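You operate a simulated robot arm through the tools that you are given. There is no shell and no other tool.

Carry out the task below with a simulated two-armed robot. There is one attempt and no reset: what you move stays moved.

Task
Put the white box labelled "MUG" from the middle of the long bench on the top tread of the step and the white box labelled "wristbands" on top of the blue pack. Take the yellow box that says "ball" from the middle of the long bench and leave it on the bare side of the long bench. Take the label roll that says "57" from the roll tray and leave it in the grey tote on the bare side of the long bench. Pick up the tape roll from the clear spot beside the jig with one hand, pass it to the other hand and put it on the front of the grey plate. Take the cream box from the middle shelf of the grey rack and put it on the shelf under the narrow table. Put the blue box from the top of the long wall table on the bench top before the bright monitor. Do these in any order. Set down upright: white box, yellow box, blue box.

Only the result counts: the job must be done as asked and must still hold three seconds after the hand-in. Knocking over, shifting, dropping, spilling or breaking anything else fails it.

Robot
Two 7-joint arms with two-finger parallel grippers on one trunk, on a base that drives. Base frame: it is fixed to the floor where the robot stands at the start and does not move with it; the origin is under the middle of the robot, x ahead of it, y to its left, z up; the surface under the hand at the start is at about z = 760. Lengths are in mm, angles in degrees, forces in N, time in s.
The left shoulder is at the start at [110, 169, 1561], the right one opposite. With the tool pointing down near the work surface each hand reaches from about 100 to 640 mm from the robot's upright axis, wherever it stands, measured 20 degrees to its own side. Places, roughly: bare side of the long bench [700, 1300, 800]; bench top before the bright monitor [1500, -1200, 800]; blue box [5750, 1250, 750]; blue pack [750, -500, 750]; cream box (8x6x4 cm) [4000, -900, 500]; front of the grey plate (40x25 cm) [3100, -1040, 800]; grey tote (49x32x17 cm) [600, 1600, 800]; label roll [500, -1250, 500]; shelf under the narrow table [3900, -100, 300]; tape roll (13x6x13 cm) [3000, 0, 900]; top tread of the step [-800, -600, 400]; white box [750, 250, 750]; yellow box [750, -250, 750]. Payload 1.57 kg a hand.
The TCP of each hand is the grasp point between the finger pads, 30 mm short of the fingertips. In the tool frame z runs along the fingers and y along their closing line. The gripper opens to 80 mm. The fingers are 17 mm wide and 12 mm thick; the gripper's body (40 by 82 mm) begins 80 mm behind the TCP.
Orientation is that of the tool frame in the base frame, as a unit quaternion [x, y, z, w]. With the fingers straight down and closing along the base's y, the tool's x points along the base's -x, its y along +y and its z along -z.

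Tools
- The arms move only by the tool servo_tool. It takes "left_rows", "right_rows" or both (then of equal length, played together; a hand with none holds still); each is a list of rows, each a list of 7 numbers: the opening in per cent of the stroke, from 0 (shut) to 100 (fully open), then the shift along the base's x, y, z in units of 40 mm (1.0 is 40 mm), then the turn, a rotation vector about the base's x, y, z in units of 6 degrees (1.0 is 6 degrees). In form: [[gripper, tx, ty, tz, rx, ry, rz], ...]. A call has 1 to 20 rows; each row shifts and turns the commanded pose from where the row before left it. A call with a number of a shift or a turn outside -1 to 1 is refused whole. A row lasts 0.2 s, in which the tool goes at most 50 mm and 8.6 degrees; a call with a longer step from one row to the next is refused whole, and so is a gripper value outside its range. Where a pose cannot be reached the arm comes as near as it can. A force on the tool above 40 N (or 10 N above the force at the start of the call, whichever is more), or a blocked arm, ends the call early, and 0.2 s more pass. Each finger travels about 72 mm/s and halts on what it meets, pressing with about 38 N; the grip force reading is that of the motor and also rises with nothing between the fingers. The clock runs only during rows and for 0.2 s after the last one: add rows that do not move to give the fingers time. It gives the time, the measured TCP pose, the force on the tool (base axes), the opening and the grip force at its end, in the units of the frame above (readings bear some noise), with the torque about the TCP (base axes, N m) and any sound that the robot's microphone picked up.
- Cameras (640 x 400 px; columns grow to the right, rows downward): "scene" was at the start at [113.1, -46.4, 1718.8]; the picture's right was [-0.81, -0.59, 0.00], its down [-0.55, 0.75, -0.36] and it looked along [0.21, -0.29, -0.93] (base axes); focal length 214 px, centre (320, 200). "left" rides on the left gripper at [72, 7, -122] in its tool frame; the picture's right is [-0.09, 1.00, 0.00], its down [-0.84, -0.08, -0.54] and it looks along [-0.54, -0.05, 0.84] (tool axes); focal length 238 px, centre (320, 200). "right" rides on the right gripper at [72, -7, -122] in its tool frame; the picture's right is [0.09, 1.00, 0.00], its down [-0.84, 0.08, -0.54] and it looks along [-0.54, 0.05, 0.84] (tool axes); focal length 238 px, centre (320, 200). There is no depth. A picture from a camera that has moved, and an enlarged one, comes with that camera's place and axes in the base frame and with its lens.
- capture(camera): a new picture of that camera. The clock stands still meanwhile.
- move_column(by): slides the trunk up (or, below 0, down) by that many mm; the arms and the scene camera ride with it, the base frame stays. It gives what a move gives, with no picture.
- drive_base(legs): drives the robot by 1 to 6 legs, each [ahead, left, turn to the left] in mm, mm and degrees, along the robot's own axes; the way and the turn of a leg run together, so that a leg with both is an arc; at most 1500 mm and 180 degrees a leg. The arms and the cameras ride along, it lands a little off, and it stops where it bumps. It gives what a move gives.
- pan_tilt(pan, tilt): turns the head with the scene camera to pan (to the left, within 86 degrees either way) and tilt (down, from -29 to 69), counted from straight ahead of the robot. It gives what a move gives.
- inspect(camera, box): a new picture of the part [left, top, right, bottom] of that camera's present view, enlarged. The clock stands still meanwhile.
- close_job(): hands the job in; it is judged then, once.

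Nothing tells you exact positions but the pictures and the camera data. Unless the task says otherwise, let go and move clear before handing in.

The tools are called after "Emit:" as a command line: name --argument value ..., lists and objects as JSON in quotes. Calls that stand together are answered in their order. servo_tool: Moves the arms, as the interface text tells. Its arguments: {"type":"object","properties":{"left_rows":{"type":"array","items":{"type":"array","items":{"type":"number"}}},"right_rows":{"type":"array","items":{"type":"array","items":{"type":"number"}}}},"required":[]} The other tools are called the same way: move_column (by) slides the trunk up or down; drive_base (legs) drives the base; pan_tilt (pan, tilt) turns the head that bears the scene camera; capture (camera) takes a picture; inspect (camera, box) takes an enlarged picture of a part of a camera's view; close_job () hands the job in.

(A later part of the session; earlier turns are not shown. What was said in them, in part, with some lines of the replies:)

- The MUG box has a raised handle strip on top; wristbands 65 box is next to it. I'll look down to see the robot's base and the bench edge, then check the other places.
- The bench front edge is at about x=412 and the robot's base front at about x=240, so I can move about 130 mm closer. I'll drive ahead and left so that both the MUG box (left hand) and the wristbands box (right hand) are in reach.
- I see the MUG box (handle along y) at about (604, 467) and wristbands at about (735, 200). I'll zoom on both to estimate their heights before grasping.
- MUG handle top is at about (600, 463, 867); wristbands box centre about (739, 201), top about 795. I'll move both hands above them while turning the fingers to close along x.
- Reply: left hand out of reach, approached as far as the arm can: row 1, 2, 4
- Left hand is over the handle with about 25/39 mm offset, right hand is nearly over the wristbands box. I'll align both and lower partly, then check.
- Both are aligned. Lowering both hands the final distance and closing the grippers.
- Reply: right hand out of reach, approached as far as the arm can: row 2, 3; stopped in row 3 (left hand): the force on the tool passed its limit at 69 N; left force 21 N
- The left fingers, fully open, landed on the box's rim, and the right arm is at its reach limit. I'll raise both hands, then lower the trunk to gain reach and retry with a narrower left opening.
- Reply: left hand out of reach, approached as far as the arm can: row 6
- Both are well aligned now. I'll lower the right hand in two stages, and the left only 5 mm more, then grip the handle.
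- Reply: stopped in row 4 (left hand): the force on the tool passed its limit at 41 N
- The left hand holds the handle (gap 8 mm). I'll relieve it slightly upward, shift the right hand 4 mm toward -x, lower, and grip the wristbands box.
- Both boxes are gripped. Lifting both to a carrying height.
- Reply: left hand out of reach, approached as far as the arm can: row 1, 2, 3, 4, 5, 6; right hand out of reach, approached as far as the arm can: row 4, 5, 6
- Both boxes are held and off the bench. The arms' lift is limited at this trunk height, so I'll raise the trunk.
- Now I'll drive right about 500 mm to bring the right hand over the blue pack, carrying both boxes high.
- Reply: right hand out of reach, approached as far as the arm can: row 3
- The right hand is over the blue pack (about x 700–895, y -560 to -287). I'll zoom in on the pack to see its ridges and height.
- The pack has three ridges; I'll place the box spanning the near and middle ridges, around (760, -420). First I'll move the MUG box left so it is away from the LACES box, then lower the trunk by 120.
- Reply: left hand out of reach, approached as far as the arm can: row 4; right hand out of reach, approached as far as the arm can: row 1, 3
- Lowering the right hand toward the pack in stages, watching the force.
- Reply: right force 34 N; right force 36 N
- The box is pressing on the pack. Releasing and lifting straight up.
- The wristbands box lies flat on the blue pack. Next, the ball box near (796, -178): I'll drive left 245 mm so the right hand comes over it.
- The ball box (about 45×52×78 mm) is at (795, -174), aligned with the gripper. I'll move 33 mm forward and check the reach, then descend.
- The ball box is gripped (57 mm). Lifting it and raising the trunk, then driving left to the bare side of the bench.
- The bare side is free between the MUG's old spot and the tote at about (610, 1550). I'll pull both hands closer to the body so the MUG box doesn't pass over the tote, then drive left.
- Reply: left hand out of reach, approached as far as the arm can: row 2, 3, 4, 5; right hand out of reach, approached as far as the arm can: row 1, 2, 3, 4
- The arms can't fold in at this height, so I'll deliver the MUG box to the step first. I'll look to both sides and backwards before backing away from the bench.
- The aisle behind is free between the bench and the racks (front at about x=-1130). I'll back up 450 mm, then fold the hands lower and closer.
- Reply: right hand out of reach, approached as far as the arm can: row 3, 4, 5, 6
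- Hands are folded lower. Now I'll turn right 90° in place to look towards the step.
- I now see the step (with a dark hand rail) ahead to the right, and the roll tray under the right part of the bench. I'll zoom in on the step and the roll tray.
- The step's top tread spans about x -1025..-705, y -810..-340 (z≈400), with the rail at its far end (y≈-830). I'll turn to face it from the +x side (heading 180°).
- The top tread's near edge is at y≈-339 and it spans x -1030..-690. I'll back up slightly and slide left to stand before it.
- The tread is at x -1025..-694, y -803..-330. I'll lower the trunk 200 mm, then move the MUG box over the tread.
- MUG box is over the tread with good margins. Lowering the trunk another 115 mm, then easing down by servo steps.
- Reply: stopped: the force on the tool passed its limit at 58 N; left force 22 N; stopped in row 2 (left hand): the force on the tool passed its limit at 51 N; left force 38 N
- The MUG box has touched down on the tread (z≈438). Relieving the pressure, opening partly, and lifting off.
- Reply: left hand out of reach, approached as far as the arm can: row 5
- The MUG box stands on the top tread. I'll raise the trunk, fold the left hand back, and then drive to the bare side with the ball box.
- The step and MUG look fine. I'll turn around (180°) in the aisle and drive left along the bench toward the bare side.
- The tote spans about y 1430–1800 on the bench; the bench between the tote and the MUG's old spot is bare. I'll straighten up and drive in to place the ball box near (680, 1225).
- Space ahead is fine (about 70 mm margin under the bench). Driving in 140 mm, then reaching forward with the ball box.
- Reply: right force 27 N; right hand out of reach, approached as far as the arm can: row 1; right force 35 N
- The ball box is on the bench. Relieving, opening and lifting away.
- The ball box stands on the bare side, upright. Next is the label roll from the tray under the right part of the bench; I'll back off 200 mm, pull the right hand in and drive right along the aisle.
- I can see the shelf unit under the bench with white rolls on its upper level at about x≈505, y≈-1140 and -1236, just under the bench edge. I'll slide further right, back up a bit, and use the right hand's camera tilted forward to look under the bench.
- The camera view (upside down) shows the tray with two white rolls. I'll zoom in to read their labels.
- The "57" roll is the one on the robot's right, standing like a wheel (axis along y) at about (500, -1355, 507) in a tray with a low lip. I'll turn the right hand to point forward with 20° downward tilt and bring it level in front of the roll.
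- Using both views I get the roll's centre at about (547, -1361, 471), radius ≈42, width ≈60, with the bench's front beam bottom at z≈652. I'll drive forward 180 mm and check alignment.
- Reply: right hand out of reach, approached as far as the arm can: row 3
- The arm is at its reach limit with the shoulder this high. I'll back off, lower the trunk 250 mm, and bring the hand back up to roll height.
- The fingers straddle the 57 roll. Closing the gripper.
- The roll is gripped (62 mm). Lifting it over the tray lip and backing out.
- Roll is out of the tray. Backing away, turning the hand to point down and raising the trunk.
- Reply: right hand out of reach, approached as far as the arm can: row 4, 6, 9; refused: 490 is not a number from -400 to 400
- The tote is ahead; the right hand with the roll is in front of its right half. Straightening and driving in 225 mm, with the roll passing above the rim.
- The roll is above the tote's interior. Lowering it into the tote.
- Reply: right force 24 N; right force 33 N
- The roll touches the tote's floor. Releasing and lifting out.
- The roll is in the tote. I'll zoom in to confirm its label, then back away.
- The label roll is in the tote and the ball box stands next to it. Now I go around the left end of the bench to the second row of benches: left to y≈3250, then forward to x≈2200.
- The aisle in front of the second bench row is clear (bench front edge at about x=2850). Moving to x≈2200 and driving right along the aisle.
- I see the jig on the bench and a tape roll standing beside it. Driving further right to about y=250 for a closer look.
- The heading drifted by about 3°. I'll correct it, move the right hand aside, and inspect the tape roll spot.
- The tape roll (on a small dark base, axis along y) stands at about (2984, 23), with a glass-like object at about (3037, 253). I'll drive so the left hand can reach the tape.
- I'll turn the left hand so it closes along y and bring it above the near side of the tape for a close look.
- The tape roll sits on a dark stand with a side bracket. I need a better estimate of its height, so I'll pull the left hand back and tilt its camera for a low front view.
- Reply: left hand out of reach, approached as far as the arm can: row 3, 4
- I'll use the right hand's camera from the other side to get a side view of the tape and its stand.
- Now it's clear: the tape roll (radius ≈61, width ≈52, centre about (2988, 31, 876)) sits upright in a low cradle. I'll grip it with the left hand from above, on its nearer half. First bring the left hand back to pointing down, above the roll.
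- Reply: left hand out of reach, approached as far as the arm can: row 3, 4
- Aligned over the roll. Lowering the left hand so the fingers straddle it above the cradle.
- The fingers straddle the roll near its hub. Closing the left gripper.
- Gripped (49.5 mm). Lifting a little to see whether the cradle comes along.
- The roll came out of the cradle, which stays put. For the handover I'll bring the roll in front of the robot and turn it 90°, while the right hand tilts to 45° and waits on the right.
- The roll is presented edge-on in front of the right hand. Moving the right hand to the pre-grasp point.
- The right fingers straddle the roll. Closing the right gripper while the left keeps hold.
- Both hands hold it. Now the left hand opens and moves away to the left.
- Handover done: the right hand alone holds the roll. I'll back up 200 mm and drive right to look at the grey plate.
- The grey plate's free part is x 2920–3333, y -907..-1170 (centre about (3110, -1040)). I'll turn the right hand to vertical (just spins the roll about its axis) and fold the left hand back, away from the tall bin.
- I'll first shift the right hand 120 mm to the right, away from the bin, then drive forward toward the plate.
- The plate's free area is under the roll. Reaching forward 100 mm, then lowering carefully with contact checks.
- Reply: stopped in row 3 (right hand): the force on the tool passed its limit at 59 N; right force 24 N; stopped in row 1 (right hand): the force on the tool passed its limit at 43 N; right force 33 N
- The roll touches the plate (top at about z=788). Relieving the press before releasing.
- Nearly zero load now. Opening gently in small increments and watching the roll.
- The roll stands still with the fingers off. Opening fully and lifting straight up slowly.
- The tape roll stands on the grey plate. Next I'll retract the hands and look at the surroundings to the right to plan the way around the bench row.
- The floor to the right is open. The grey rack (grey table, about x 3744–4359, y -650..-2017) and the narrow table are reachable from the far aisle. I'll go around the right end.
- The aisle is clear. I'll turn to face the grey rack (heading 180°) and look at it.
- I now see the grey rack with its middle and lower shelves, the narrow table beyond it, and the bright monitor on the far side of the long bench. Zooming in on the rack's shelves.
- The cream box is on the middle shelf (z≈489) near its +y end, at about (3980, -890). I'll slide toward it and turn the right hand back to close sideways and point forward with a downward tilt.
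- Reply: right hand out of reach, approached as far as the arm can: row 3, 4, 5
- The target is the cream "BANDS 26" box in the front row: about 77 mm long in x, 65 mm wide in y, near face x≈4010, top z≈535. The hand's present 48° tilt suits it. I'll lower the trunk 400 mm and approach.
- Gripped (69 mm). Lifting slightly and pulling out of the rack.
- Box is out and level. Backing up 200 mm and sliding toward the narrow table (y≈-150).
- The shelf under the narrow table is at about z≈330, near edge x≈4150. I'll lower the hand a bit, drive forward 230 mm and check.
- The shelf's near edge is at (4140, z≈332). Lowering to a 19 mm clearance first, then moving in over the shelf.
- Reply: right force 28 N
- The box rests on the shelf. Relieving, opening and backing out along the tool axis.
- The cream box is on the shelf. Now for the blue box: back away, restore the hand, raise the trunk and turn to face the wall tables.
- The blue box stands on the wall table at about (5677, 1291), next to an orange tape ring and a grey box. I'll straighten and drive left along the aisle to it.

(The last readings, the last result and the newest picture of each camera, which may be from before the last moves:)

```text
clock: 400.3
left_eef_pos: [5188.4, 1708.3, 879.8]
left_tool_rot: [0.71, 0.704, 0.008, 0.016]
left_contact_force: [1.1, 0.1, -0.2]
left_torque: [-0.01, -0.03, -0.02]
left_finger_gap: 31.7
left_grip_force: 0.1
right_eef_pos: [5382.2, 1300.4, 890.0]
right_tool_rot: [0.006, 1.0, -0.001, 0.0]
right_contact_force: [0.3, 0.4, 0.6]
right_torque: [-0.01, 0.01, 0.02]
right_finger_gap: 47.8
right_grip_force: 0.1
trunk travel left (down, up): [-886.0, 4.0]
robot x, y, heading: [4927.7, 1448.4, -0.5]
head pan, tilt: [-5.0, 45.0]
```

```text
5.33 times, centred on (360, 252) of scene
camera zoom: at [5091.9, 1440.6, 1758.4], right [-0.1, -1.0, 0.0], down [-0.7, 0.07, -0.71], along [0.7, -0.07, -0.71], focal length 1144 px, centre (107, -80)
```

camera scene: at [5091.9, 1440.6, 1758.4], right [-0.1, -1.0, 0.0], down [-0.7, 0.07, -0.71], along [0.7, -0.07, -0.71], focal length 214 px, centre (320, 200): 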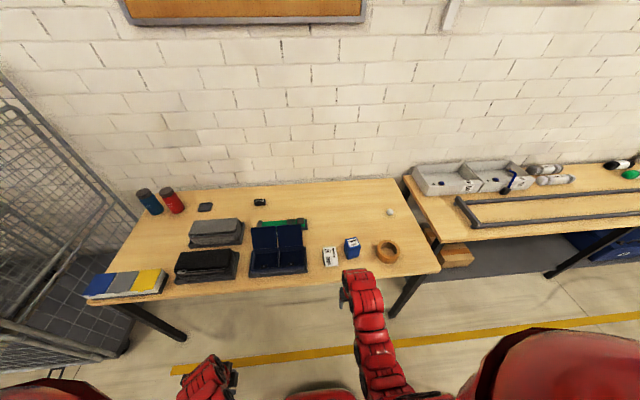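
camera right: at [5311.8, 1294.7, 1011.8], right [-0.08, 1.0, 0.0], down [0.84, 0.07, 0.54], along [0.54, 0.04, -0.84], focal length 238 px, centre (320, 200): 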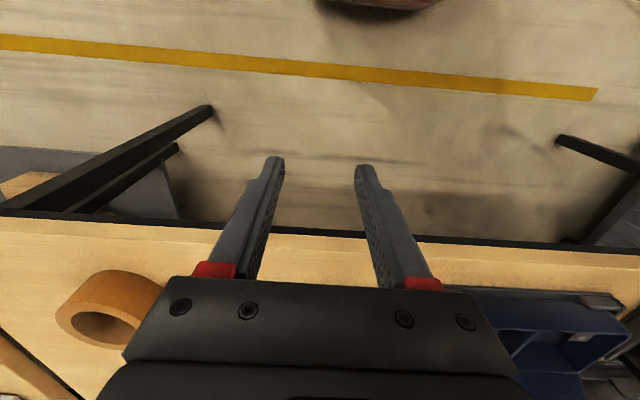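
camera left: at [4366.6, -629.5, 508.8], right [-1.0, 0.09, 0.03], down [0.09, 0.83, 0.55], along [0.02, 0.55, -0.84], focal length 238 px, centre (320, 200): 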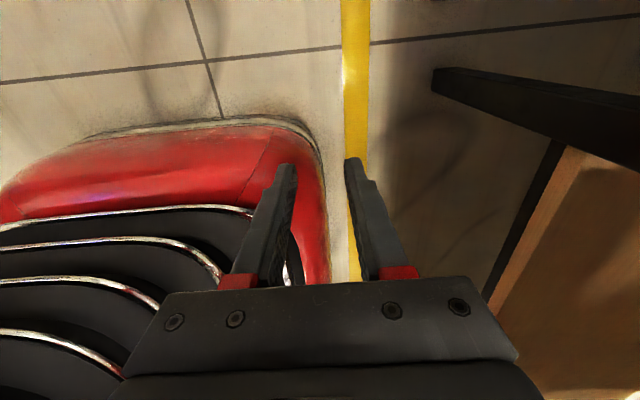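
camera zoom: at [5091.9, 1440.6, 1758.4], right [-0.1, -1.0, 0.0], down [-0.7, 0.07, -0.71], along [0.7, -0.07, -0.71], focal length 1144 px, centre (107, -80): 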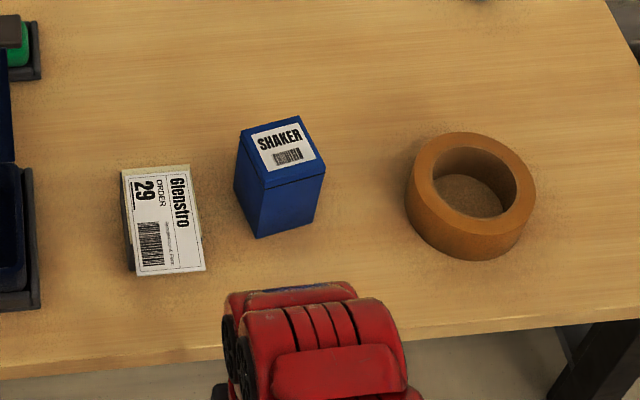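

The blue "SHAKER" box stands upright at about (5659, 1223), turned by about 15°, ≈63×55 mm and ≈86 mm tall (top z≈866). I'll raise the right hand, drive in, and turn the gripper 15° to match.

Emit:
servo_tool --right_rows '[[100, 0, 0, 0.6, 0, 0, 0.83], [100, 0, 0, 0.6, 0, 0, 0.83], [100, 0, 0, 0.6, 0, 0, 0.84], [100, 0, 0, 0, 0, 0, 0]]'

Emit:
drive_base --legs '[[0, -78, 0.5], [180, 0, 0]]'

Emit:
capture --camera "right"

```text
clock: 401.3
left_eef_pos: [5188.6, 1709.1, 879.7]
left_tool_rot: [0.71, 0.704, 0.009, 0.016]
left_contact_force: [-0.6, -1.2, -0.5]
left_torque: [0.0, 0.04, 0.02]
left_finger_gap: 31.6
left_grip_force: 0.1
right_eef_pos: [5381.8, 1301.4, 960.4]
right_tool_rot: [-0.125, 0.992, -0.001, -0.001]
right_contact_force: [-0.1, -0.4, 0.0]
right_torque: [-0.01, 0.01, -0.01]
right_finger_gap: 79.9
right_grip_force: 0.1
trunk travel left (down, up): [-886.0, 4.0]
robot x, y, heading: [4929.2, 1449.7, -0.7]
head pan, tilt: [-5.0, 45.0]
```

```text
clock: 403.5
left_eef_pos: [5365.7, 1631.5, 880.2]
left_tool_rot: [0.709, 0.705, 0.009, 0.016]
left_contact_force: [0.3, 0.1, 0.4]
left_torque: [0.0, -0.03, -0.02]
left_finger_gap: 31.9
left_grip_force: 0.0
right_eef_pos: [5559.1, 1223.9, 960.0]
right_tool_rot: [-0.127, 0.992, -0.001, 0.0]
right_contact_force: [-0.5, -0.8, 0.8]
right_torque: [-0.02, 0.0, -0.02]
right_finger_gap: 79.9
right_grip_force: 0.0
trunk travel left (down, up): [-886.0, 4.0]
robot x, y, heading: [5108.9, 1373.2, -0.4]
head pan, tilt: [-5.0, 45.0]
```

```text
taken
camera right: at [5492.6, 1199.8, 1083.3], right [-0.34, 0.94, 0.0], down [0.79, 0.29, 0.54], along [0.51, 0.18, -0.84], focal length 238 px, centre (320, 200)
```

right: 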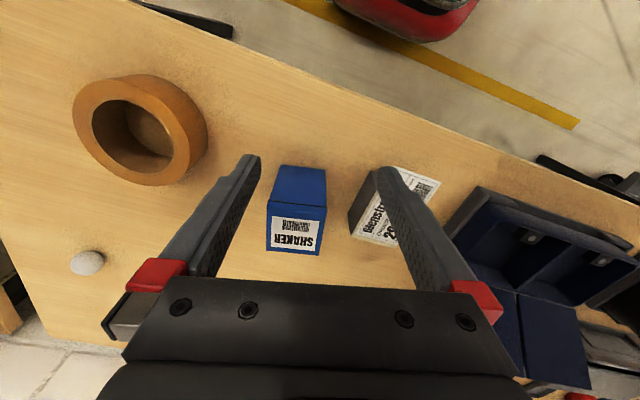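

Emit:
servo_tool --right_rows '[[100, 0.77, 0.04, 0, 0, 0, 0], [100, 0.77, 0.04, 0, 0, 0, 0], [100, 0.75, 0.04, -0.2, 0, 0, 0], [100, 0, 0, -0.4, 0, 0, 0], [100, 0, 0, 0, 0, 0, 0]]'

Emit:
capture --camera "right"

```text
clock: 404.7
left_eef_pos: [5366.6, 1630.1, 880.0]
left_tool_rot: [0.71, 0.704, 0.009, 0.016]
left_contact_force: [0.6, 0.7, 0.1]
left_torque: [0.0, 0.01, 0.01]
left_finger_gap: 32.0
left_grip_force: 0.1
right_eef_pos: [5652.2, 1230.3, 939.0]
right_tool_rot: [-0.126, 0.992, -0.001, 0.0]
right_contact_force: [1.3, -0.2, -0.7]
right_torque: [0.01, 0.0, 0.01]
right_finger_gap: 80.0
right_grip_force: 0.1
trunk travel left (down, up): [-886.0, 4.0]
robot x, y, heading: [5109.4, 1371.7, -0.8]
head pan, tilt: [-5.0, 45.0]
```

```text
taken
camera right: at [5585.1, 1205.0, 1060.8], right [-0.34, 0.94, 0.0], down [0.79, 0.28, 0.54], along [0.51, 0.18, -0.84], focal length 238 px, centre (320, 200)
```

right: 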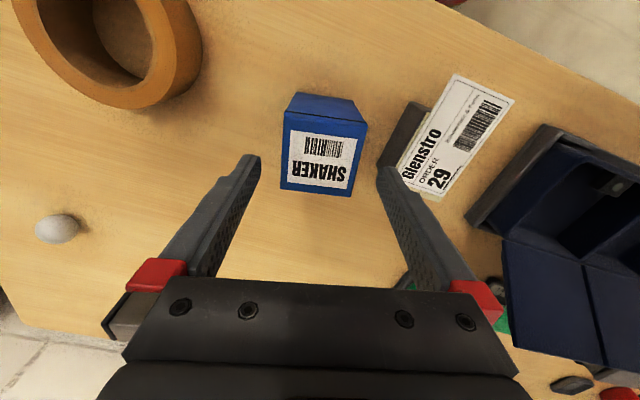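

Emit:
servo_tool --right_rows '[[100, 0, 0, -0.6, 0, 0, 0], [100, 0, 0, -0.8, 0, 0, 0], [100, 0, 0, -0.8, 0, 0, 0], [100, 0, 0, 0, 0, 0, 0]]'

Emit:
capture --camera "right"

```text
clock: 405.7
left_eef_pos: [5366.6, 1632.2, 879.8]
left_tool_rot: [0.709, 0.705, 0.008, 0.016]
left_contact_force: [-0.2, 0.5, -0.2]
left_torque: [-0.01, -0.02, 0.02]
left_finger_gap: 31.8
left_grip_force: 0.1
right_eef_pos: [5649.2, 1228.8, 851.0]
right_tool_rot: [-0.126, 0.992, -0.001, -0.001]
right_contact_force: [0.3, 0.8, -0.6]
right_torque: [0.0, 0.02, -0.02]
right_finger_gap: 79.8
right_grip_force: 0.0
trunk travel left (down, up): [-886.0, 4.0]
robot x, y, heading: [5110.1, 1371.3, -0.4]
head pan, tilt: [-5.0, 45.0]
```

```text
taken
camera right: at [5584.1, 1203.6, 971.7], right [-0.34, 0.94, 0.0], down [0.79, 0.28, 0.54], along [0.51, 0.18, -0.84], focal length 238 px, centre (320, 200)
```

right: 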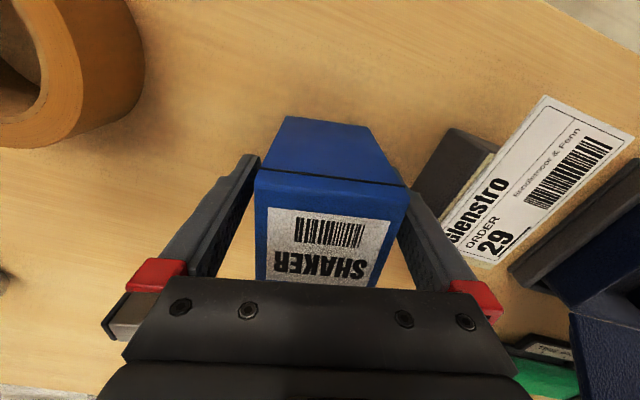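

Emit:
servo_tool --right_rows '[[0, 0, 0, 0, 0, 0, 0], [0, 0, 0, 0, 0, 0, 0], [0, 0, 0, 0, 0, 0, 0], [0, 0, 0, 0, 0, 0, 0]]'

Emit:
servo_tool --right_rows '[[0, 0, 0, 0.2, 0, 0, 0], [0, 0, 0, 0.4, 0, 0, 0], [0, 0, 0, 0.7, 0, 0, 0], [0, 0, 0, 0.7, 0, 0, 0], [0, 0, 0, 0.7, 0, 0, 0]]'

Emit:
capture --camera "right"

```text
clock: 406.7
left_eef_pos: [5366.1, 1631.6, 880.6]
left_tool_rot: [0.709, 0.705, 0.009, 0.016]
left_contact_force: [-1.0, 0.6, -1.3]
left_torque: [0.03, 0.01, 0.04]
left_finger_gap: 32.0
left_grip_force: 0.2
right_eef_pos: [5650.9, 1228.7, 849.4]
right_tool_rot: [-0.127, 0.992, -0.001, -0.001]
right_contact_force: [-0.4, 0.2, -0.7]
right_torque: [0.0, -0.01, -0.03]
right_finger_gap: 58.0
right_grip_force: 38.0
trunk travel left (down, up): [-886.0, 4.0]
robot x, y, heading: [5107.4, 1372.9, -0.3]
head pan, tilt: [-5.0, 45.0]
```

```text
clock: 407.9
left_eef_pos: [5367.3, 1632.4, 879.1]
left_tool_rot: [0.709, 0.705, 0.009, 0.017]
left_contact_force: [-0.6, -0.4, 0.1]
left_torque: [0.01, -0.01, 0.02]
left_finger_gap: 32.1
left_grip_force: 0.0
right_eef_pos: [5649.6, 1230.1, 957.5]
right_tool_rot: [-0.126, 0.992, -0.001, -0.001]
right_contact_force: [-0.3, 0.3, -1.6]
right_torque: [0.02, -0.01, 0.03]
right_finger_gap: 58.1
right_grip_force: 38.5
trunk travel left (down, up): [-886.0, 4.0]
robot x, y, heading: [5111.4, 1371.7, -0.5]
head pan, tilt: [-5.0, 45.0]
```

```text
taken
camera right: at [5584.2, 1205.2, 1078.7], right [-0.34, 0.94, 0.0], down [0.79, 0.29, 0.54], along [0.51, 0.18, -0.84], focal length 238 px, centre (320, 200)
```

right: 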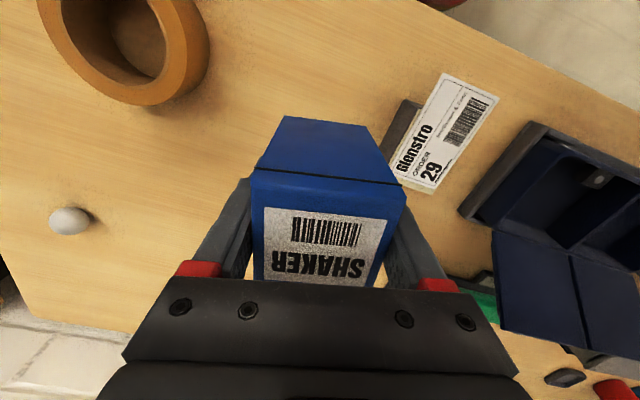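

The blue box is in hand, upright. I'll back off and retrace the way around the right end to the far side of the long bench, checking the heading on each leg.

Emit:
drive_base --legs '[[-240, 0, 0.4], [0, -1500, 0]]'

Emit:
drive_base --legs '[[0, -1200, 0]]'

```text
clock: 416.6
left_eef_pos: [5109.0, 141.8, 880.0]
left_tool_rot: [0.713, 0.701, 0.009, 0.016]
left_contact_force: [-0.7, -1.1, 0.7]
left_torque: [0.02, -0.01, 0.04]
left_finger_gap: 31.9
left_grip_force: 0.0
right_eef_pos: [5386.5, -263.4, 956.2]
right_tool_rot: [-0.12, 0.993, -0.001, 0.0]
right_contact_force: [-0.5, 0.0, -1.0]
right_torque: [-0.02, 0.02, -0.01]
right_finger_gap: 57.7
right_grip_force: 37.8
trunk travel left (down, up): [-886.0, 4.0]
robot x, y, heading: [4850.2, -115.9, -1.1]
head pan, tilt: [-5.0, 45.0]
```

```text
clock: 422.8
left_eef_pos: [5086.8, -1065.7, 879.4]
left_tool_rot: [0.71, 0.704, 0.008, 0.016]
left_contact_force: [0.2, -0.4, 0.1]
left_torque: [-0.03, 0.01, 0.01]
left_finger_gap: 31.9
left_grip_force: 0.1
right_eef_pos: [5368.0, -1468.7, 955.5]
right_tool_rot: [-0.123, 0.992, -0.002, 0.0]
right_contact_force: [-0.7, -0.4, -1.2]
right_torque: [-0.01, 0.03, -0.03]
right_finger_gap: 57.6
right_grip_force: 37.8
trunk travel left (down, up): [-886.0, 4.0]
robot x, y, heading: [4826.8, -1326.6, -0.8]
head pan, tilt: [-5.0, 45.0]
```

Emit:
drive_base --legs '[[0, -1330, 0.8], [0, 0, 180]]'

Emit:
pan_tilt --pan 0 --tilt 30

Emit:
capture --camera "scene"

Emit:
capture --camera "right"

```text
clock: 436.8
left_eef_pos: [4570.3, -2922.2, 879.8]
left_tool_rot: [0.717, -0.697, -0.016, 0.008]
left_contact_force: [0.9, 0.1, 0.4]
left_torque: [0.01, 0.0, -0.03]
left_finger_gap: 31.9
left_grip_force: 0.0
right_eef_pos: [4271.7, -2530.1, 955.4]
right_tool_rot: [0.99, 0.141, -0.001, -0.001]
right_contact_force: [1.0, -0.1, -1.5]
right_torque: [-0.02, -0.01, 0.01]
right_finger_gap: 57.7
right_grip_force: 37.8
trunk travel left (down, up): [-886.0, 4.0]
robot x, y, heading: [4816.0, -2654.2, -178.6]
head pan, tilt: [-5.0, 45.0]
```

```text
clock: 437.6
left_eef_pos: [4570.0, -2922.9, 880.0]
left_tool_rot: [0.718, -0.696, -0.015, 0.01]
left_contact_force: [0.2, -0.7, -0.7]
left_torque: [0.04, -0.01, 0.01]
left_finger_gap: 32.0
left_grip_force: 0.1
right_eef_pos: [4272.4, -2530.7, 956.5]
right_tool_rot: [0.99, 0.142, 0.0, -0.001]
right_contact_force: [0.3, -0.2, -1.4]
right_torque: [-0.03, 0.03, 0.01]
right_finger_gap: 57.7
right_grip_force: 38.2
trunk travel left (down, up): [-886.0, 4.0]
robot x, y, heading: [4821.2, -2653.5, -178.6]
head pan, tilt: [0.0, 30.0]
```

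```text
taken
camera scene: at [4647.1, -2660.9, 1780.9], right [-0.02, 1.0, 0.0], down [0.5, 0.01, -0.87], along [-0.87, -0.02, -0.5], focal length 214 px, centre (320, 200)
```

scene: 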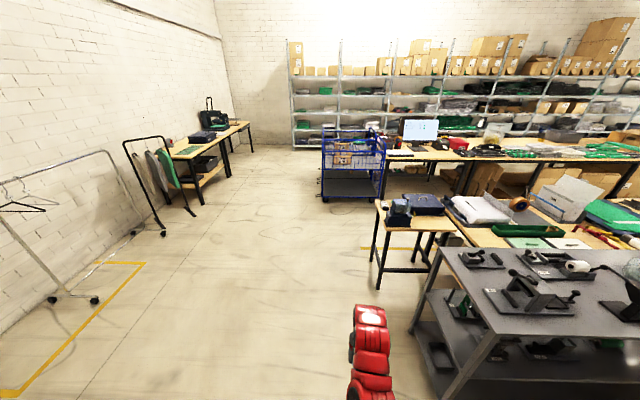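

```text
taken
camera right: at [4340.6, -2504.0, 1078.4], right [0.37, -0.93, 0.0], down [-0.78, -0.31, 0.54], along [-0.5, -0.2, -0.84], focal length 238 px, centre (320, 200)
```

right: 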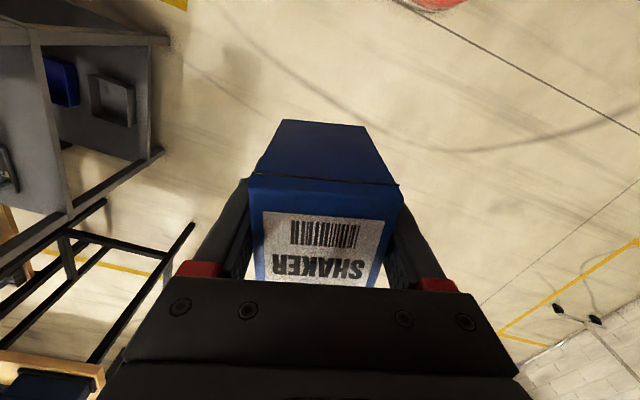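

The way is clear and the tape roll still stands on its plate. I'll drive ahead to x≈2350 (staying clear of the blue carts), then slide toward the bright monitor.

Emit:
drive_base --legs '[[0, 0, -1.4], [1500, 0, 0], [970, 0, 0]]'

Emit:
pan_tilt --pan -20 --tilt 30

Emit:
capture --camera "scene"

```text
clock: 450.0
left_eef_pos: [2104.7, -2940.2, 879.6]
left_tool_rot: [0.709, -0.705, -0.016, 0.009]
left_contact_force: [0.1, 0.0, 0.1]
left_torque: [0.02, 0.02, 0.0]
left_finger_gap: 32.1
left_grip_force: 0.1
right_eef_pos: [1815.5, -2541.3, 956.4]
right_tool_rot: [0.991, 0.13, 0.0, -0.001]
right_contact_force: [0.5, -0.7, -1.0]
right_torque: [0.0, 0.0, 0.01]
right_finger_gap: 57.5
right_grip_force: 38.0
trunk travel left (down, up): [-886.0, 4.0]
robot x, y, heading: [2362.9, -2682.7, -179.9]
head pan, tilt: [0.0, 30.0]
```

```text
clock: 450.8
left_eef_pos: [2105.1, -2941.0, 880.6]
left_tool_rot: [0.709, -0.705, -0.016, 0.009]
left_contact_force: [0.1, -0.3, 0.7]
left_torque: [0.0, 0.02, 0.0]
left_finger_gap: 32.0
left_grip_force: 0.1
right_eef_pos: [1816.1, -2542.2, 955.9]
right_tool_rot: [0.991, 0.13, 0.001, -0.001]
right_contact_force: [0.1, 0.2, -1.6]
right_torque: [0.04, 0.01, -0.01]
right_finger_gap: 57.6
right_grip_force: 38.2
trunk travel left (down, up): [-886.0, 4.0]
robot x, y, heading: [2360.0, -2675.7, -180.0]
head pan, tilt: [-20.0, 30.0]
```

```text
taken
camera scene: at [2193.8, -2649.8, 1781.0], right [0.34, 0.94, 0.0], down [0.47, -0.17, -0.87], along [-0.81, 0.29, -0.5], focal length 214 px, centre (320, 200)
```

scene: 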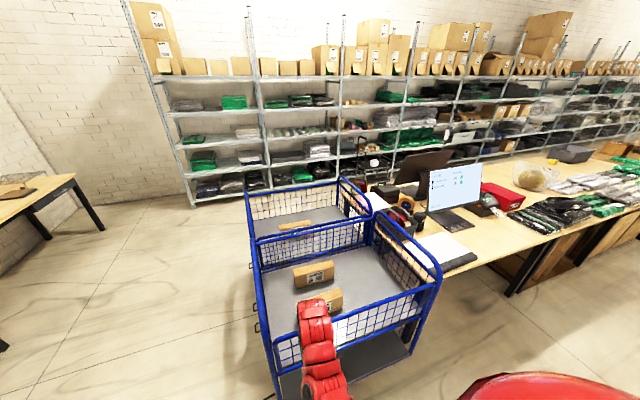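

The cart is near, so I'll first back up 110 mm and then slide toward the monitor's side of the bench.

Emit:
drive_base --legs '[[-110, 0, 0], [0, -1350, 0]]'

Emit:
pan_tilt --pan -5 --tilt 40

Emit:
capture --camera "scene"

Emit:
inspect --camera "scene" --box '[220, 100, 500, 290]'

```text
clock: 458.2
left_eef_pos: [2216.0, -1615.7, 880.1]
left_tool_rot: [-0.704, 0.71, 0.017, -0.008]
left_contact_force: [0.1, -0.2, -0.2]
left_torque: [0.0, 0.03, 0.05]
left_finger_gap: 32.1
left_grip_force: 0.0
right_eef_pos: [1933.2, -1213.3, 955.7]
right_tool_rot: [0.992, 0.125, 0.0, -0.001]
right_contact_force: [-0.7, -0.6, -1.4]
right_torque: [-0.01, 0.0, -0.04]
right_finger_gap: 57.6
right_grip_force: 38.0
trunk travel left (down, up): [-886.0, 4.0]
robot x, y, heading: [2476.6, -1357.8, 179.2]
head pan, tilt: [-20.0, 30.0]
```

```text
clock: 459.0
left_eef_pos: [2217.2, -1615.4, 880.4]
left_tool_rot: [-0.705, 0.709, 0.016, -0.008]
left_contact_force: [0.2, -0.2, -0.2]
left_torque: [0.0, -0.01, 0.03]
left_finger_gap: 32.1
left_grip_force: 0.0
right_eef_pos: [1933.2, -1212.5, 955.5]
right_tool_rot: [0.992, 0.124, -0.001, -0.001]
right_contact_force: [-0.5, -1.1, -1.6]
right_torque: [0.01, 0.04, 0.01]
right_finger_gap: 57.4
right_grip_force: 37.9
trunk travel left (down, up): [-886.0, 4.0]
robot x, y, heading: [2472.7, -1356.6, 179.5]
head pan, tilt: [-5.0, 40.0]
```

```text
taken
camera scene: at [2309.8, -1348.8, 1765.7], right [0.1, 1.0, 0.0], down [0.64, -0.06, -0.77], along [-0.76, 0.08, -0.64], focal length 214 px, centre (320, 200)
```

scene: 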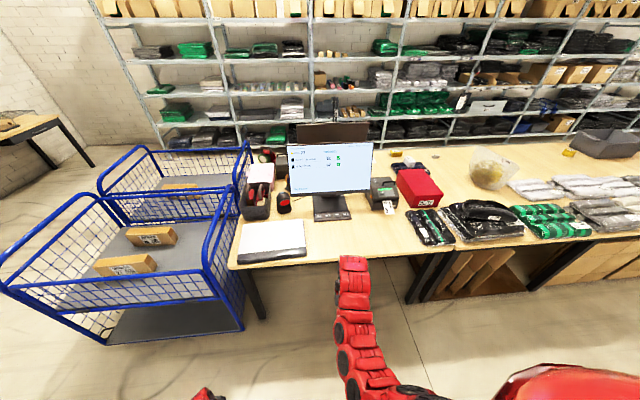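

```text
2.11 times, centred on (360, 195) of scene
camera zoom: at [2309.8, -1348.8, 1765.7], right [0.1, 1.0, 0.0], down [0.64, -0.06, -0.77], along [-0.76, 0.08, -0.64], focal length 452 px, centre (236, 210)
```

zoom: 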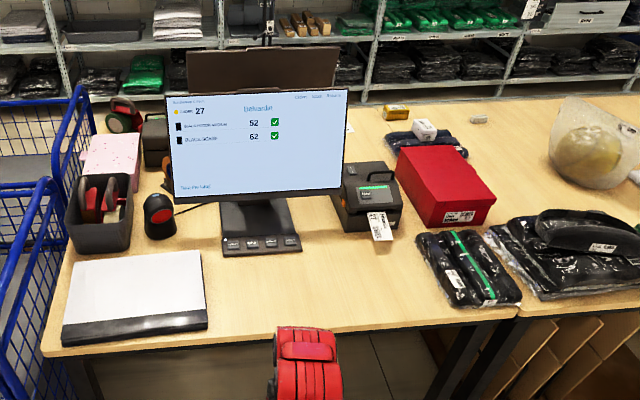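

The free bench top before the bright monitor is around (1500, -1200), right of the white scale. Driving forward 430 mm brings the box right over it.

Emit:
drive_base --legs '[[430, 0, 0.4]]'

Emit:
capture --camera "right"

Emit:
pan_tilt --pan -5 --tilt 55

Emit:
capture --camera "scene"

```text
clock: 461.6
left_eef_pos: [1796.8, -1617.3, 880.2]
left_tool_rot: [0.709, -0.705, -0.016, 0.01]
left_contact_force: [-0.4, 0.4, 0.2]
left_torque: [-0.03, -0.06, -0.03]
left_finger_gap: 32.1
left_grip_force: 0.0
right_eef_pos: [1508.7, -1217.2, 957.1]
right_tool_rot: [0.991, 0.131, 0.0, -0.001]
right_contact_force: [-0.2, 0.1, -1.7]
right_torque: [-0.02, 0.02, 0.01]
right_finger_gap: 57.6
right_grip_force: 38.2
trunk travel left (down, up): [-886.0, 4.0]
robot x, y, heading: [2051.1, -1353.1, -180.0]
head pan, tilt: [-5.0, 40.0]
```

```text
taken
camera right: at [1577.0, -1193.3, 1078.7], right [0.35, -0.94, 0.0], down [-0.79, -0.29, 0.54], along [-0.51, -0.19, -0.84], focal length 238 px, centre (320, 200)
```

right: 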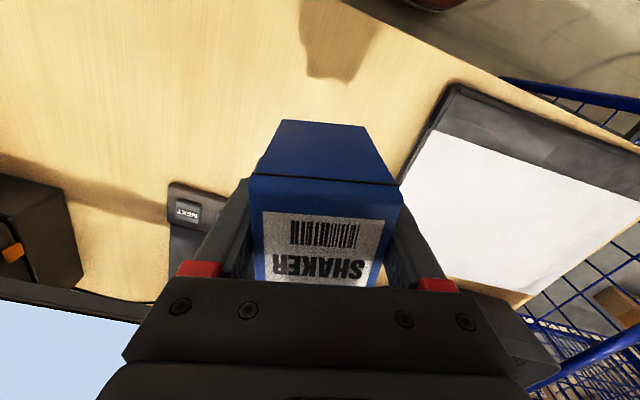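

```text
clock: 462.4
left_eef_pos: [1797.1, -1616.6, 880.5]
left_tool_rot: [0.709, -0.705, -0.016, 0.008]
left_contact_force: [-0.9, -1.5, -0.3]
left_torque: [-0.01, -0.02, -0.01]
left_finger_gap: 31.8
left_grip_force: 0.0
right_eef_pos: [1508.2, -1217.8, 955.5]
right_tool_rot: [0.991, 0.131, 0.001, 0.0]
right_contact_force: [-0.3, 0.4, -0.7]
right_torque: [0.0, -0.04, 0.0]
right_finger_gap: 57.5
right_grip_force: 38.0
trunk travel left (down, up): [-886.0, 4.0]
robot x, y, heading: [2050.4, -1359.6, -179.8]
head pan, tilt: [-5.0, 55.0]
```

```text
taken
camera scene: at [1897.6, -1350.5, 1744.9], right [0.08, 1.0, 0.0], down [0.82, -0.07, -0.57], along [-0.57, 0.05, -0.82], focal length 214 px, centre (320, 200)
```

scene: 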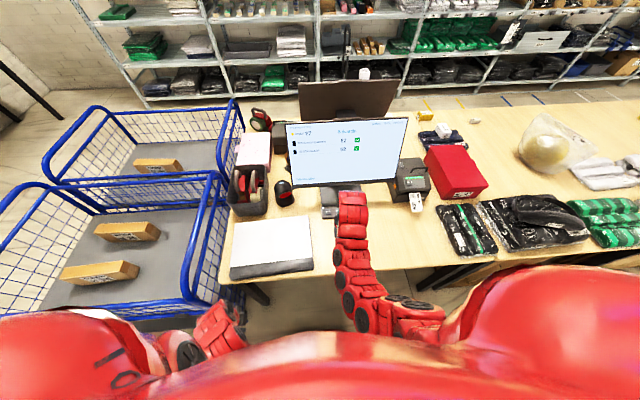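

Position is good (about 130 mm from the scale, well in front of the keyboard). Lowering the blue box.

Emit:
servo_tool --right_rows '[[0, 0, 0, -0.8, 0, 0, 0], [0, 0, 0, -0.8, 0, 0, 0], [0, 0, 0, -0.8, 0, 0, 0], [0, 0, 0, -0.6, 0, 0, 0], [0, 0, 0, 0, 0, 0, 0]]'

Emit:
capture --camera "right"

```text
clock: 463.6
left_eef_pos: [1795.7, -1616.9, 880.0]
left_tool_rot: [0.71, -0.704, -0.016, 0.009]
left_contact_force: [0.0, 0.4, -0.6]
left_torque: [-0.01, 0.0, 0.03]
left_finger_gap: 32.0
left_grip_force: 0.1
right_eef_pos: [1508.5, -1217.2, 837.1]
right_tool_rot: [0.991, 0.131, -0.001, -0.001]
right_contact_force: [0.2, -0.6, -1.3]
right_torque: [0.0, 0.0, -0.06]
right_finger_gap: 57.5
right_grip_force: 37.8
trunk travel left (down, up): [-886.0, 4.0]
robot x, y, heading: [2053.5, -1355.9, -179.9]
head pan, tilt: [-5.0, 55.0]
```

```text
taken
camera right: at [1577.7, -1193.2, 958.5], right [0.35, -0.94, 0.0], down [-0.79, -0.29, 0.54], along [-0.51, -0.19, -0.84], focal length 238 px, centre (320, 200)
```

right: 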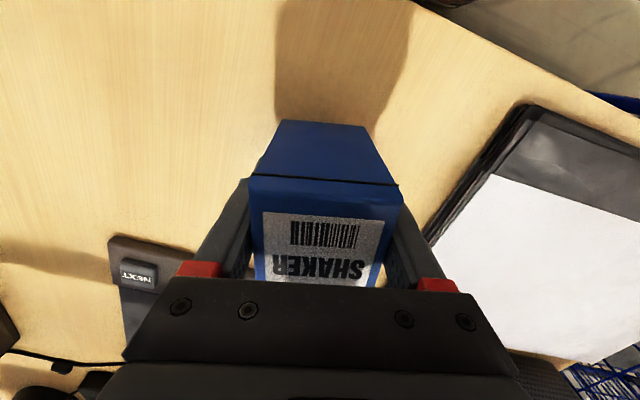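

Emit:
servo_tool --right_rows '[[0, 0, 0, -0.15, 0, 0, 0], [0, 0, 0, -0.15, 0, 0, 0], [0, 0, 0, 0, 0, 0, 0]]'

Emit:
servo_tool --right_rows '[[0, 0, 0, -0.1, 0, 0, 0], [0, 0, 0, -0.1, 0, 0, 0], [0, 0, 0, 0, 0, 0, 0]]'

Emit:
servo_tool --right_rows '[[0, 0, 0, -0.1, 0, 0, 0], [0, 0, 0, 0, 0, 0, 0]]'

```text
clock: 464.4
left_eef_pos: [1796.5, -1617.0, 879.4]
left_tool_rot: [0.709, -0.705, -0.016, 0.009]
left_contact_force: [-0.5, -0.4, 0.4]
left_torque: [0.0, 0.0, 0.01]
left_finger_gap: 31.7
left_grip_force: 0.1
right_eef_pos: [1507.9, -1217.2, 824.4]
right_tool_rot: [0.991, 0.131, 0.001, -0.001]
right_contact_force: [0.3, 0.5, -1.1]
right_torque: [0.02, 0.02, -0.03]
right_finger_gap: 57.5
right_grip_force: 38.0
trunk travel left (down, up): [-886.0, 4.0]
robot x, y, heading: [2052.5, -1356.4, -179.9]
head pan, tilt: [-5.0, 55.0]
```

```text
clock: 465.2
left_eef_pos: [1795.3, -1617.4, 879.2]
left_tool_rot: [0.709, -0.705, -0.016, 0.009]
left_contact_force: [0.6, 0.5, -0.4]
left_torque: [0.0, -0.02, 0.02]
left_finger_gap: 31.7
left_grip_force: 0.0
right_eef_pos: [1508.2, -1217.8, 816.6]
right_tool_rot: [0.991, 0.132, 0.0, -0.001]
right_contact_force: [0.0, -0.3, -0.5]
right_torque: [0.0, 0.02, 0.02]
right_finger_gap: 57.5
right_grip_force: 37.0
trunk travel left (down, up): [-886.0, 4.0]
robot x, y, heading: [2054.3, -1358.0, -179.6]
head pan, tilt: [-5.0, 55.0]
```

```text
clock: 465.8
left_eef_pos: [1796.1, -1616.8, 881.2]
left_tool_rot: [0.709, -0.705, -0.017, 0.009]
left_contact_force: [0.2, -0.1, 0.1]
left_torque: [-0.01, 0.03, 0.0]
left_finger_gap: 32.1
left_grip_force: 0.2
right_eef_pos: [1506.9, -1218.9, 813.2]
right_tool_rot: [0.991, 0.132, 0.0, -0.001]
right_contact_force: [0.8, 0.2, -1.9]
right_torque: [-0.01, -0.03, -0.02]
right_finger_gap: 57.7
right_grip_force: 38.1
trunk travel left (down, up): [-886.0, 4.0]
robot x, y, heading: [2052.2, -1357.0, -179.8]
head pan, tilt: [-5.0, 55.0]
```

Emit:
servo_tool --right_rows '[[0, 0, 0, -0.1, 0, 0, 0], [0, 0, 0, 0, 0, 0, 0]]'

Emit:
servo_tool --right_rows '[[0, 0, 0, -0.1, 0, 0, 0], [0, 0, 0, 0, 0, 0, 0]]'

Emit:
servo_tool --right_rows '[[0, 0, 0, -0.08, 0, 0, 0], [0, 0, 0, 0, 0, 0, 0]]'

```text
clock: 466.4
left_eef_pos: [1796.0, -1617.2, 880.6]
left_tool_rot: [0.709, -0.705, -0.016, 0.009]
left_contact_force: [0.3, 0.8, 0.4]
left_torque: [0.01, -0.02, -0.04]
left_finger_gap: 31.9
left_grip_force: 0.1
right_eef_pos: [1506.4, -1217.8, 809.8]
right_tool_rot: [0.991, 0.132, -0.001, -0.003]
right_contact_force: [1.3, 1.8, 10.9]
right_torque: [-0.21, -0.47, 0.07]
right_finger_gap: 57.5
right_grip_force: 38.3
trunk travel left (down, up): [-886.0, 4.0]
robot x, y, heading: [2050.8, -1354.1, -179.8]
head pan, tilt: [-5.0, 55.0]
```

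```text
clock: 467.0
left_eef_pos: [1798.2, -1617.7, 881.8]
left_tool_rot: [0.709, -0.705, -0.017, 0.009]
left_contact_force: [-1.6, 0.1, 0.0]
left_torque: [0.01, -0.01, -0.03]
left_finger_gap: 32.4
left_grip_force: 0.0
right_eef_pos: [1507.8, -1217.5, 806.7]
right_tool_rot: [0.991, 0.131, -0.004, -0.001]
right_contact_force: [-3.0, 2.9, 35.0]
right_torque: [-0.72, -0.04, -0.04]
right_finger_gap: 57.8
right_grip_force: 38.2
trunk travel left (down, up): [-886.0, 4.0]
robot x, y, heading: [2050.6, -1357.1, -179.9]
head pan, tilt: [-5.0, 55.0]
```

```text
clock: 467.6
left_eef_pos: [1797.4, -1617.8, 881.4]
left_tool_rot: [0.708, -0.706, -0.017, 0.009]
left_contact_force: [0.3, 0.7, 0.3]
left_torque: [-0.01, -0.03, 0.0]
left_finger_gap: 32.0
left_grip_force: 0.1
right_eef_pos: [1508.8, -1219.1, 802.1]
right_tool_rot: [0.991, 0.13, -0.003, -0.002]
right_contact_force: [-4.3, 1.4, 34.9]
right_torque: [-0.55, -0.17, -0.07]
right_finger_gap: 57.8
right_grip_force: 38.6
trunk travel left (down, up): [-886.0, 4.0]
robot x, y, heading: [2051.5, -1357.0, -180.3]
head pan, tilt: [-5.0, 55.0]
```

The blue box is standing on the bench. Relieving, opening gently and lifting off.

Emit:
servo_tool --right_rows '[[0, 0, 0, 0.06, 0, 0, 0], [75, 0, 0, 0, 0, 0, 0], [85, 0, 0, 0, 0, 0, 0], [100, 0, 0, 0, 0, 0, 0], [100, 0, 0, 0, 0, 0, 0]]'

Emit:
servo_tool --right_rows '[[100, 0, 0, 0.3, 0, 0, 0], [100, 0, 0, 0.6, 0, 0, 0], [100, 0, 0, 0.8, 0, 0, 0], [100, 0, 0, 0.8, 0, 0, 0], [100, 0, 0, 0.8, 0, 0, 0], [100, 0, 0, 0.4, 0, 0, 0]]'

Emit:
capture --camera "right"

Emit:
capture --camera "scene"

```text
clock: 468.8
left_eef_pos: [1796.4, -1617.6, 879.4]
left_tool_rot: [0.709, -0.705, -0.016, 0.009]
left_contact_force: [0.5, 0.8, -0.7]
left_torque: [-0.02, 0.01, 0.0]
left_finger_gap: 31.9
left_grip_force: 0.1
right_eef_pos: [1509.0, -1218.2, 803.4]
right_tool_rot: [0.991, 0.131, 0.0, -0.001]
right_contact_force: [0.4, -0.7, 0.1]
right_torque: [0.02, -0.03, 0.01]
right_finger_gap: 80.1
right_grip_force: 0.1
trunk travel left (down, up): [-886.0, 4.0]
robot x, y, heading: [2048.1, -1354.5, -180.0]
head pan, tilt: [-5.0, 55.0]
```

```text
clock: 470.2
left_eef_pos: [1796.5, -1617.4, 880.1]
left_tool_rot: [0.709, -0.705, -0.015, 0.009]
left_contact_force: [-0.8, -0.1, 0.0]
left_torque: [-0.02, 0.01, 0.01]
left_finger_gap: 31.9
left_grip_force: 0.1
right_eef_pos: [1507.6, -1218.7, 950.9]
right_tool_rot: [0.991, 0.131, 0.0, 0.0]
right_contact_force: [-0.3, 0.2, -0.4]
right_torque: [0.0, -0.01, 0.0]
right_finger_gap: 80.3
right_grip_force: 0.0
trunk travel left (down, up): [-886.0, 4.0]
robot x, y, heading: [2052.0, -1355.9, -179.7]
head pan, tilt: [-5.0, 55.0]
```

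```text
taken
camera right: at [1576.7, -1194.2, 1073.3], right [0.35, -0.94, 0.0], down [-0.79, -0.29, 0.54], along [-0.51, -0.19, -0.84], focal length 238 px, centre (320, 200)
```

right: 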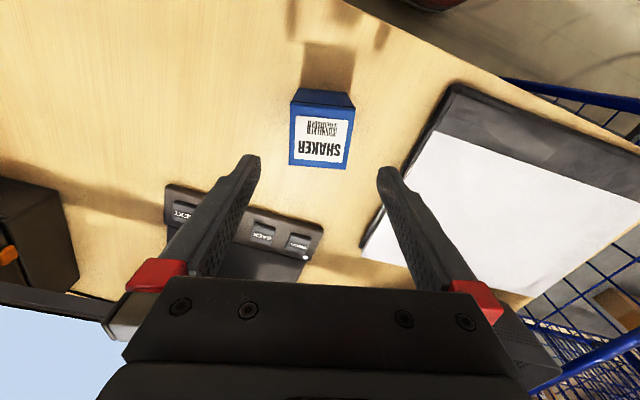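

```text
taken
camera scene: at [1898.3, -1351.0, 1745.0], right [0.08, 1.0, 0.0], down [0.82, -0.07, -0.57], along [-0.57, 0.05, -0.82], focal length 214 px, centre (320, 200)
```

scene: 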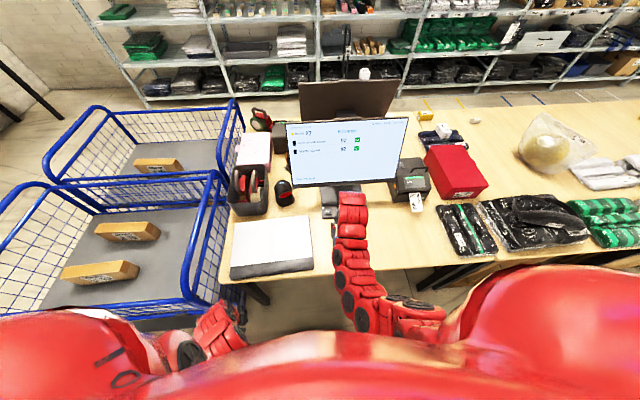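

The blue box stands upright before the bright monitor. I'll back clear and verify the other results from here with zooms.

Emit:
drive_base --legs '[[-330, 0, 0]]'

Emit:
pan_tilt --pan -15 --tilt 35

Emit:
capture --camera "scene"

Emit:
inspect --camera "scene" --box '[160, 110, 400, 260]'

Emit:
pan_tilt --pan -60 --tilt 30

Emit:
capture --camera "scene"

```text
clock: 472.4
left_eef_pos: [2121.2, -1615.9, 880.0]
left_tool_rot: [0.709, -0.705, -0.016, 0.008]
left_contact_force: [0.5, -0.5, -0.1]
left_torque: [0.01, 0.0, -0.01]
left_finger_gap: 32.0
left_grip_force: 0.0
right_eef_pos: [1832.5, -1218.1, 950.8]
right_tool_rot: [0.991, 0.132, 0.0, -0.001]
right_contact_force: [-0.2, 0.1, -0.1]
right_torque: [-0.02, 0.0, -0.03]
right_finger_gap: 80.2
right_grip_force: 0.1
trunk travel left (down, up): [-886.0, 4.0]
robot x, y, heading: [2376.3, -1350.0, -179.7]
head pan, tilt: [-5.0, 55.0]
```

```text
clock: 473.2
left_eef_pos: [2122.4, -1616.2, 880.8]
left_tool_rot: [0.71, -0.704, -0.016, 0.009]
left_contact_force: [-1.4, 0.4, 0.0]
left_torque: [0.04, -0.01, -0.01]
left_finger_gap: 32.0
left_grip_force: 0.0
right_eef_pos: [1832.0, -1218.6, 950.6]
right_tool_rot: [0.991, 0.133, 0.0, -0.001]
right_contact_force: [-0.1, 0.4, 0.0]
right_torque: [0.02, 0.03, -0.01]
right_finger_gap: 80.3
right_grip_force: 0.1
trunk travel left (down, up): [-886.0, 4.0]
robot x, y, heading: [2380.6, -1354.6, -179.4]
head pan, tilt: [-15.0, 35.0]
```

```text
taken
camera scene: at [2210.5, -1333.5, 1773.1], right [0.25, 0.97, 0.0], down [0.56, -0.15, -0.82], along [-0.79, 0.21, -0.57], focal length 214 px, centre (320, 200)
```

scene: 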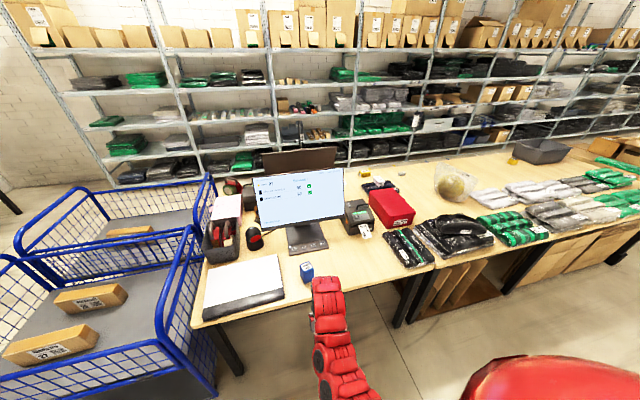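

```text
2.67 times, centred on (280, 185) of scene
camera zoom: at [2210.5, -1333.5, 1773.1], right [0.25, 0.97, 0.0], down [0.56, -0.15, -0.82], along [-0.79, 0.21, -0.57], focal length 572 px, centre (427, 240)
```

zoom: 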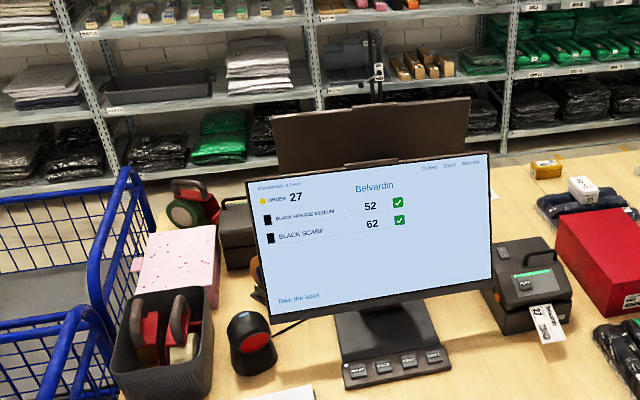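

```text
clock: 474.3
left_eef_pos: [2121.7, -1617.2, 880.8]
left_tool_rot: [0.71, -0.704, -0.016, 0.009]
left_contact_force: [-1.3, -0.1, 0.2]
left_torque: [0.01, 0.01, -0.04]
left_finger_gap: 32.0
left_grip_force: 0.0
right_eef_pos: [1833.4, -1217.1, 950.4]
right_tool_rot: [0.991, 0.132, 0.001, -0.001]
right_contact_force: [0.9, 0.2, -0.5]
right_torque: [-0.04, -0.02, 0.01]
right_finger_gap: 80.1
right_grip_force: 0.0
trunk travel left (down, up): [-886.0, 4.0]
robot x, y, heading: [2377.9, -1356.5, -179.5]
head pan, tilt: [-60.0, 30.0]
```

```text
taken
camera scene: at [2249.9, -1277.8, 1781.0], right [0.86, 0.5, 0.0], down [0.25, -0.43, -0.87], along [-0.44, 0.75, -0.5], focal length 214 px, centre (320, 200)
```

scene: 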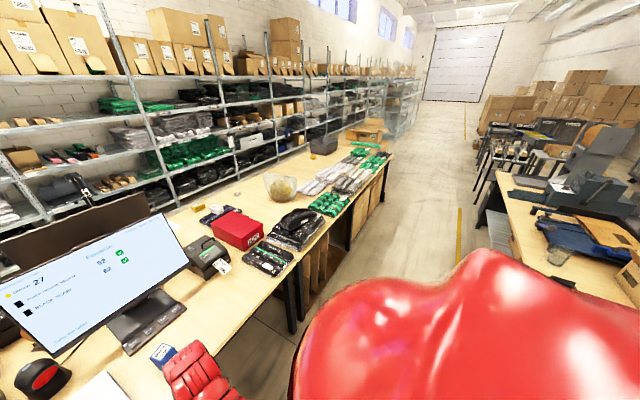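

Everything on this side looks right. I'll turn a little to check that the tape roll is still standing on the grey plate before handing in.

Emit:
drive_base --legs '[[0, 0, -60]]'

Emit:
pan_tilt --pan -86 --tilt 35

Emit:
capture --camera "scene"

```text
clock: 477.3
left_eef_pos: [2020.4, -1267.4, 879.6]
left_tool_rot: [-0.267, 0.964, 0.018, 0.0]
left_contact_force: [0.2, 0.3, 0.2]
left_torque: [0.01, -0.01, 0.0]
left_finger_gap: 32.0
left_grip_force: 0.1
right_eef_pos: [2218.1, -817.5, 950.9]
right_tool_rot: [0.926, -0.377, 0.0, -0.001]
right_contact_force: [-1.1, -0.7, -0.4]
right_torque: [-0.01, 0.01, 0.01]
right_finger_gap: 79.7
right_grip_force: 0.0
trunk travel left (down, up): [-886.0, 4.0]
robot x, y, heading: [2374.6, -1355.2, 120.6]
head pan, tilt: [-60.0, 30.0]
```

```text
clock: 478.2
left_eef_pos: [2020.6, -1268.2, 879.9]
left_tool_rot: [-0.266, 0.964, 0.019, 0.0]
left_contact_force: [-1.0, 0.2, 0.2]
left_torque: [0.01, 0.03, 0.0]
left_finger_gap: 31.8
left_grip_force: 0.0
right_eef_pos: [2217.6, -816.7, 951.6]
right_tool_rot: [0.926, -0.377, 0.0, -0.001]
right_contact_force: [0.6, 0.6, -0.4]
right_torque: [0.04, 0.01, 0.01]
right_finger_gap: 79.8
right_grip_force: 0.1
trunk travel left (down, up): [-886.0, 4.0]
robot x, y, heading: [2373.7, -1356.6, 120.8]
head pan, tilt: [-85.9, 35.0]
```

```text
taken
camera scene: at [2407.0, -1236.2, 1773.2], right [0.57, -0.82, 0.0], down [-0.47, -0.33, -0.82], along [0.67, 0.47, -0.57], focal length 214 px, centre (320, 200)
```

scene: 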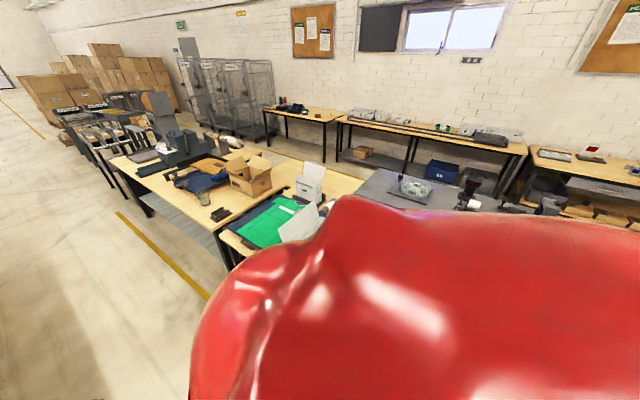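

Emit:
drive_base --legs '[[0, 0, -45]]'

Emit:
pan_tilt --pan -55 --tilt 35

Emit:
capture --camera "scene"

```text
clock: 480.7
left_eef_pos: [2184.7, -1043.2, 879.7]
left_tool_rot: [0.121, 0.992, 0.016, 0.007]
left_contact_force: [0.3, 0.5, 0.0]
left_torque: [0.03, -0.02, -0.01]
left_finger_gap: 32.0
left_grip_force: 0.1
right_eef_pos: [2642.3, -861.8, 951.0]
right_tool_rot: [0.712, -0.702, 0.001, -0.001]
right_contact_force: [-0.7, -0.5, -0.7]
right_torque: [-0.02, -0.01, -0.01]
right_finger_gap: 79.8
right_grip_force: 0.0
trunk travel left (down, up): [-886.0, 4.0]
robot x, y, heading: [2374.0, -1354.3, 75.8]
head pan, tilt: [-85.9, 35.0]
```

```text
clock: 481.6
left_eef_pos: [2185.1, -1042.7, 879.5]
left_tool_rot: [0.12, 0.993, 0.016, 0.007]
left_contact_force: [-0.2, -0.8, 0.2]
left_torque: [0.01, 0.0, -0.02]
left_finger_gap: 32.2
left_grip_force: 0.1
right_eef_pos: [2642.3, -861.1, 950.1]
right_tool_rot: [0.713, -0.702, 0.001, 0.0]
right_contact_force: [-0.1, -0.4, -0.5]
right_torque: [-0.03, 0.0, 0.02]
right_finger_gap: 79.8
right_grip_force: 0.1
trunk travel left (down, up): [-886.0, 4.0]
robot x, y, heading: [2373.8, -1353.9, 76.1]
head pan, tilt: [-55.0, 35.0]
```

```text
taken
camera scene: at [2477.5, -1246.4, 1773.2], right [0.36, -0.93, 0.0], down [-0.54, -0.2, -0.82], along [0.77, 0.29, -0.57], focal length 214 px, centre (320, 200)
```

scene: 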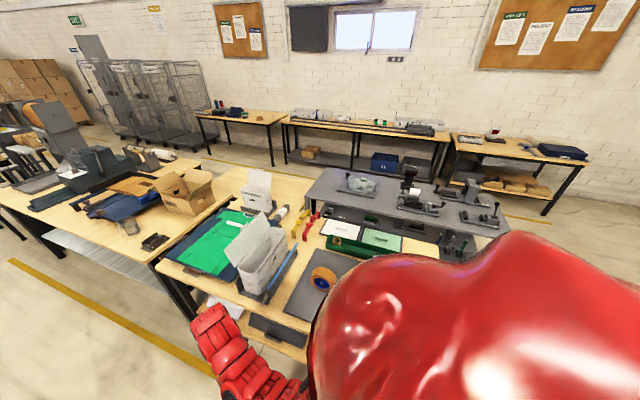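

The tape roll is still standing on the grey plate, both hands are empty and clear, and all items are in place. Handing in the job.

Emit:
close_job

```text
The job is handed in.
```

I did every item on the list and handed the job in. Both hands were empty and clear of everything at hand-in.

| Item | Where it is now | How it was last checked |
|---|---|---|
| White "MUG" box | Upright on the top tread of the step | Seen right after I set it down; not re-checked before hand-in |
| White "wristbands" box | Lying flat, label up, on the blue pack | Seen again near the end |
| Yellow "ball" box | Upright on the bare side of the long bench | Seen next to the tote, and again from a distance at the end |
| Label roll "57" | Standing on its edge in the grey tote | Seen after release; not re-checked before hand-in |
| Tape roll | On the front of the grey plate | Still standing about three minutes after I let go |
| Cream "BANDS 26" box | On the shelf under the narrow table | Seen after release; not re-checked before hand-in |
| Blue "SHAKER" box | Upright on the bench top before the bright monitor | Seen after release |

- **Tape roll:** I picked it up with the left hand and passed it to the right. It stands on its rim, not flat. Its cradle beside the jig stayed where it was.
- **Bright monitor:** Two monitors have bright screens. I took the one facing the far side of the long bench, because it matches the position you gave.
- **Blue box:** I took the one standing nearest the position you gave. It was on the wall table to the left of the longest one.
- **Contact stops:** The arm's force limit stopped it several times, at up to 69 N. These were on the MUG box's rim, and when the MUG box and the tape roll touched down. None of them seemed to shift or tip anything.
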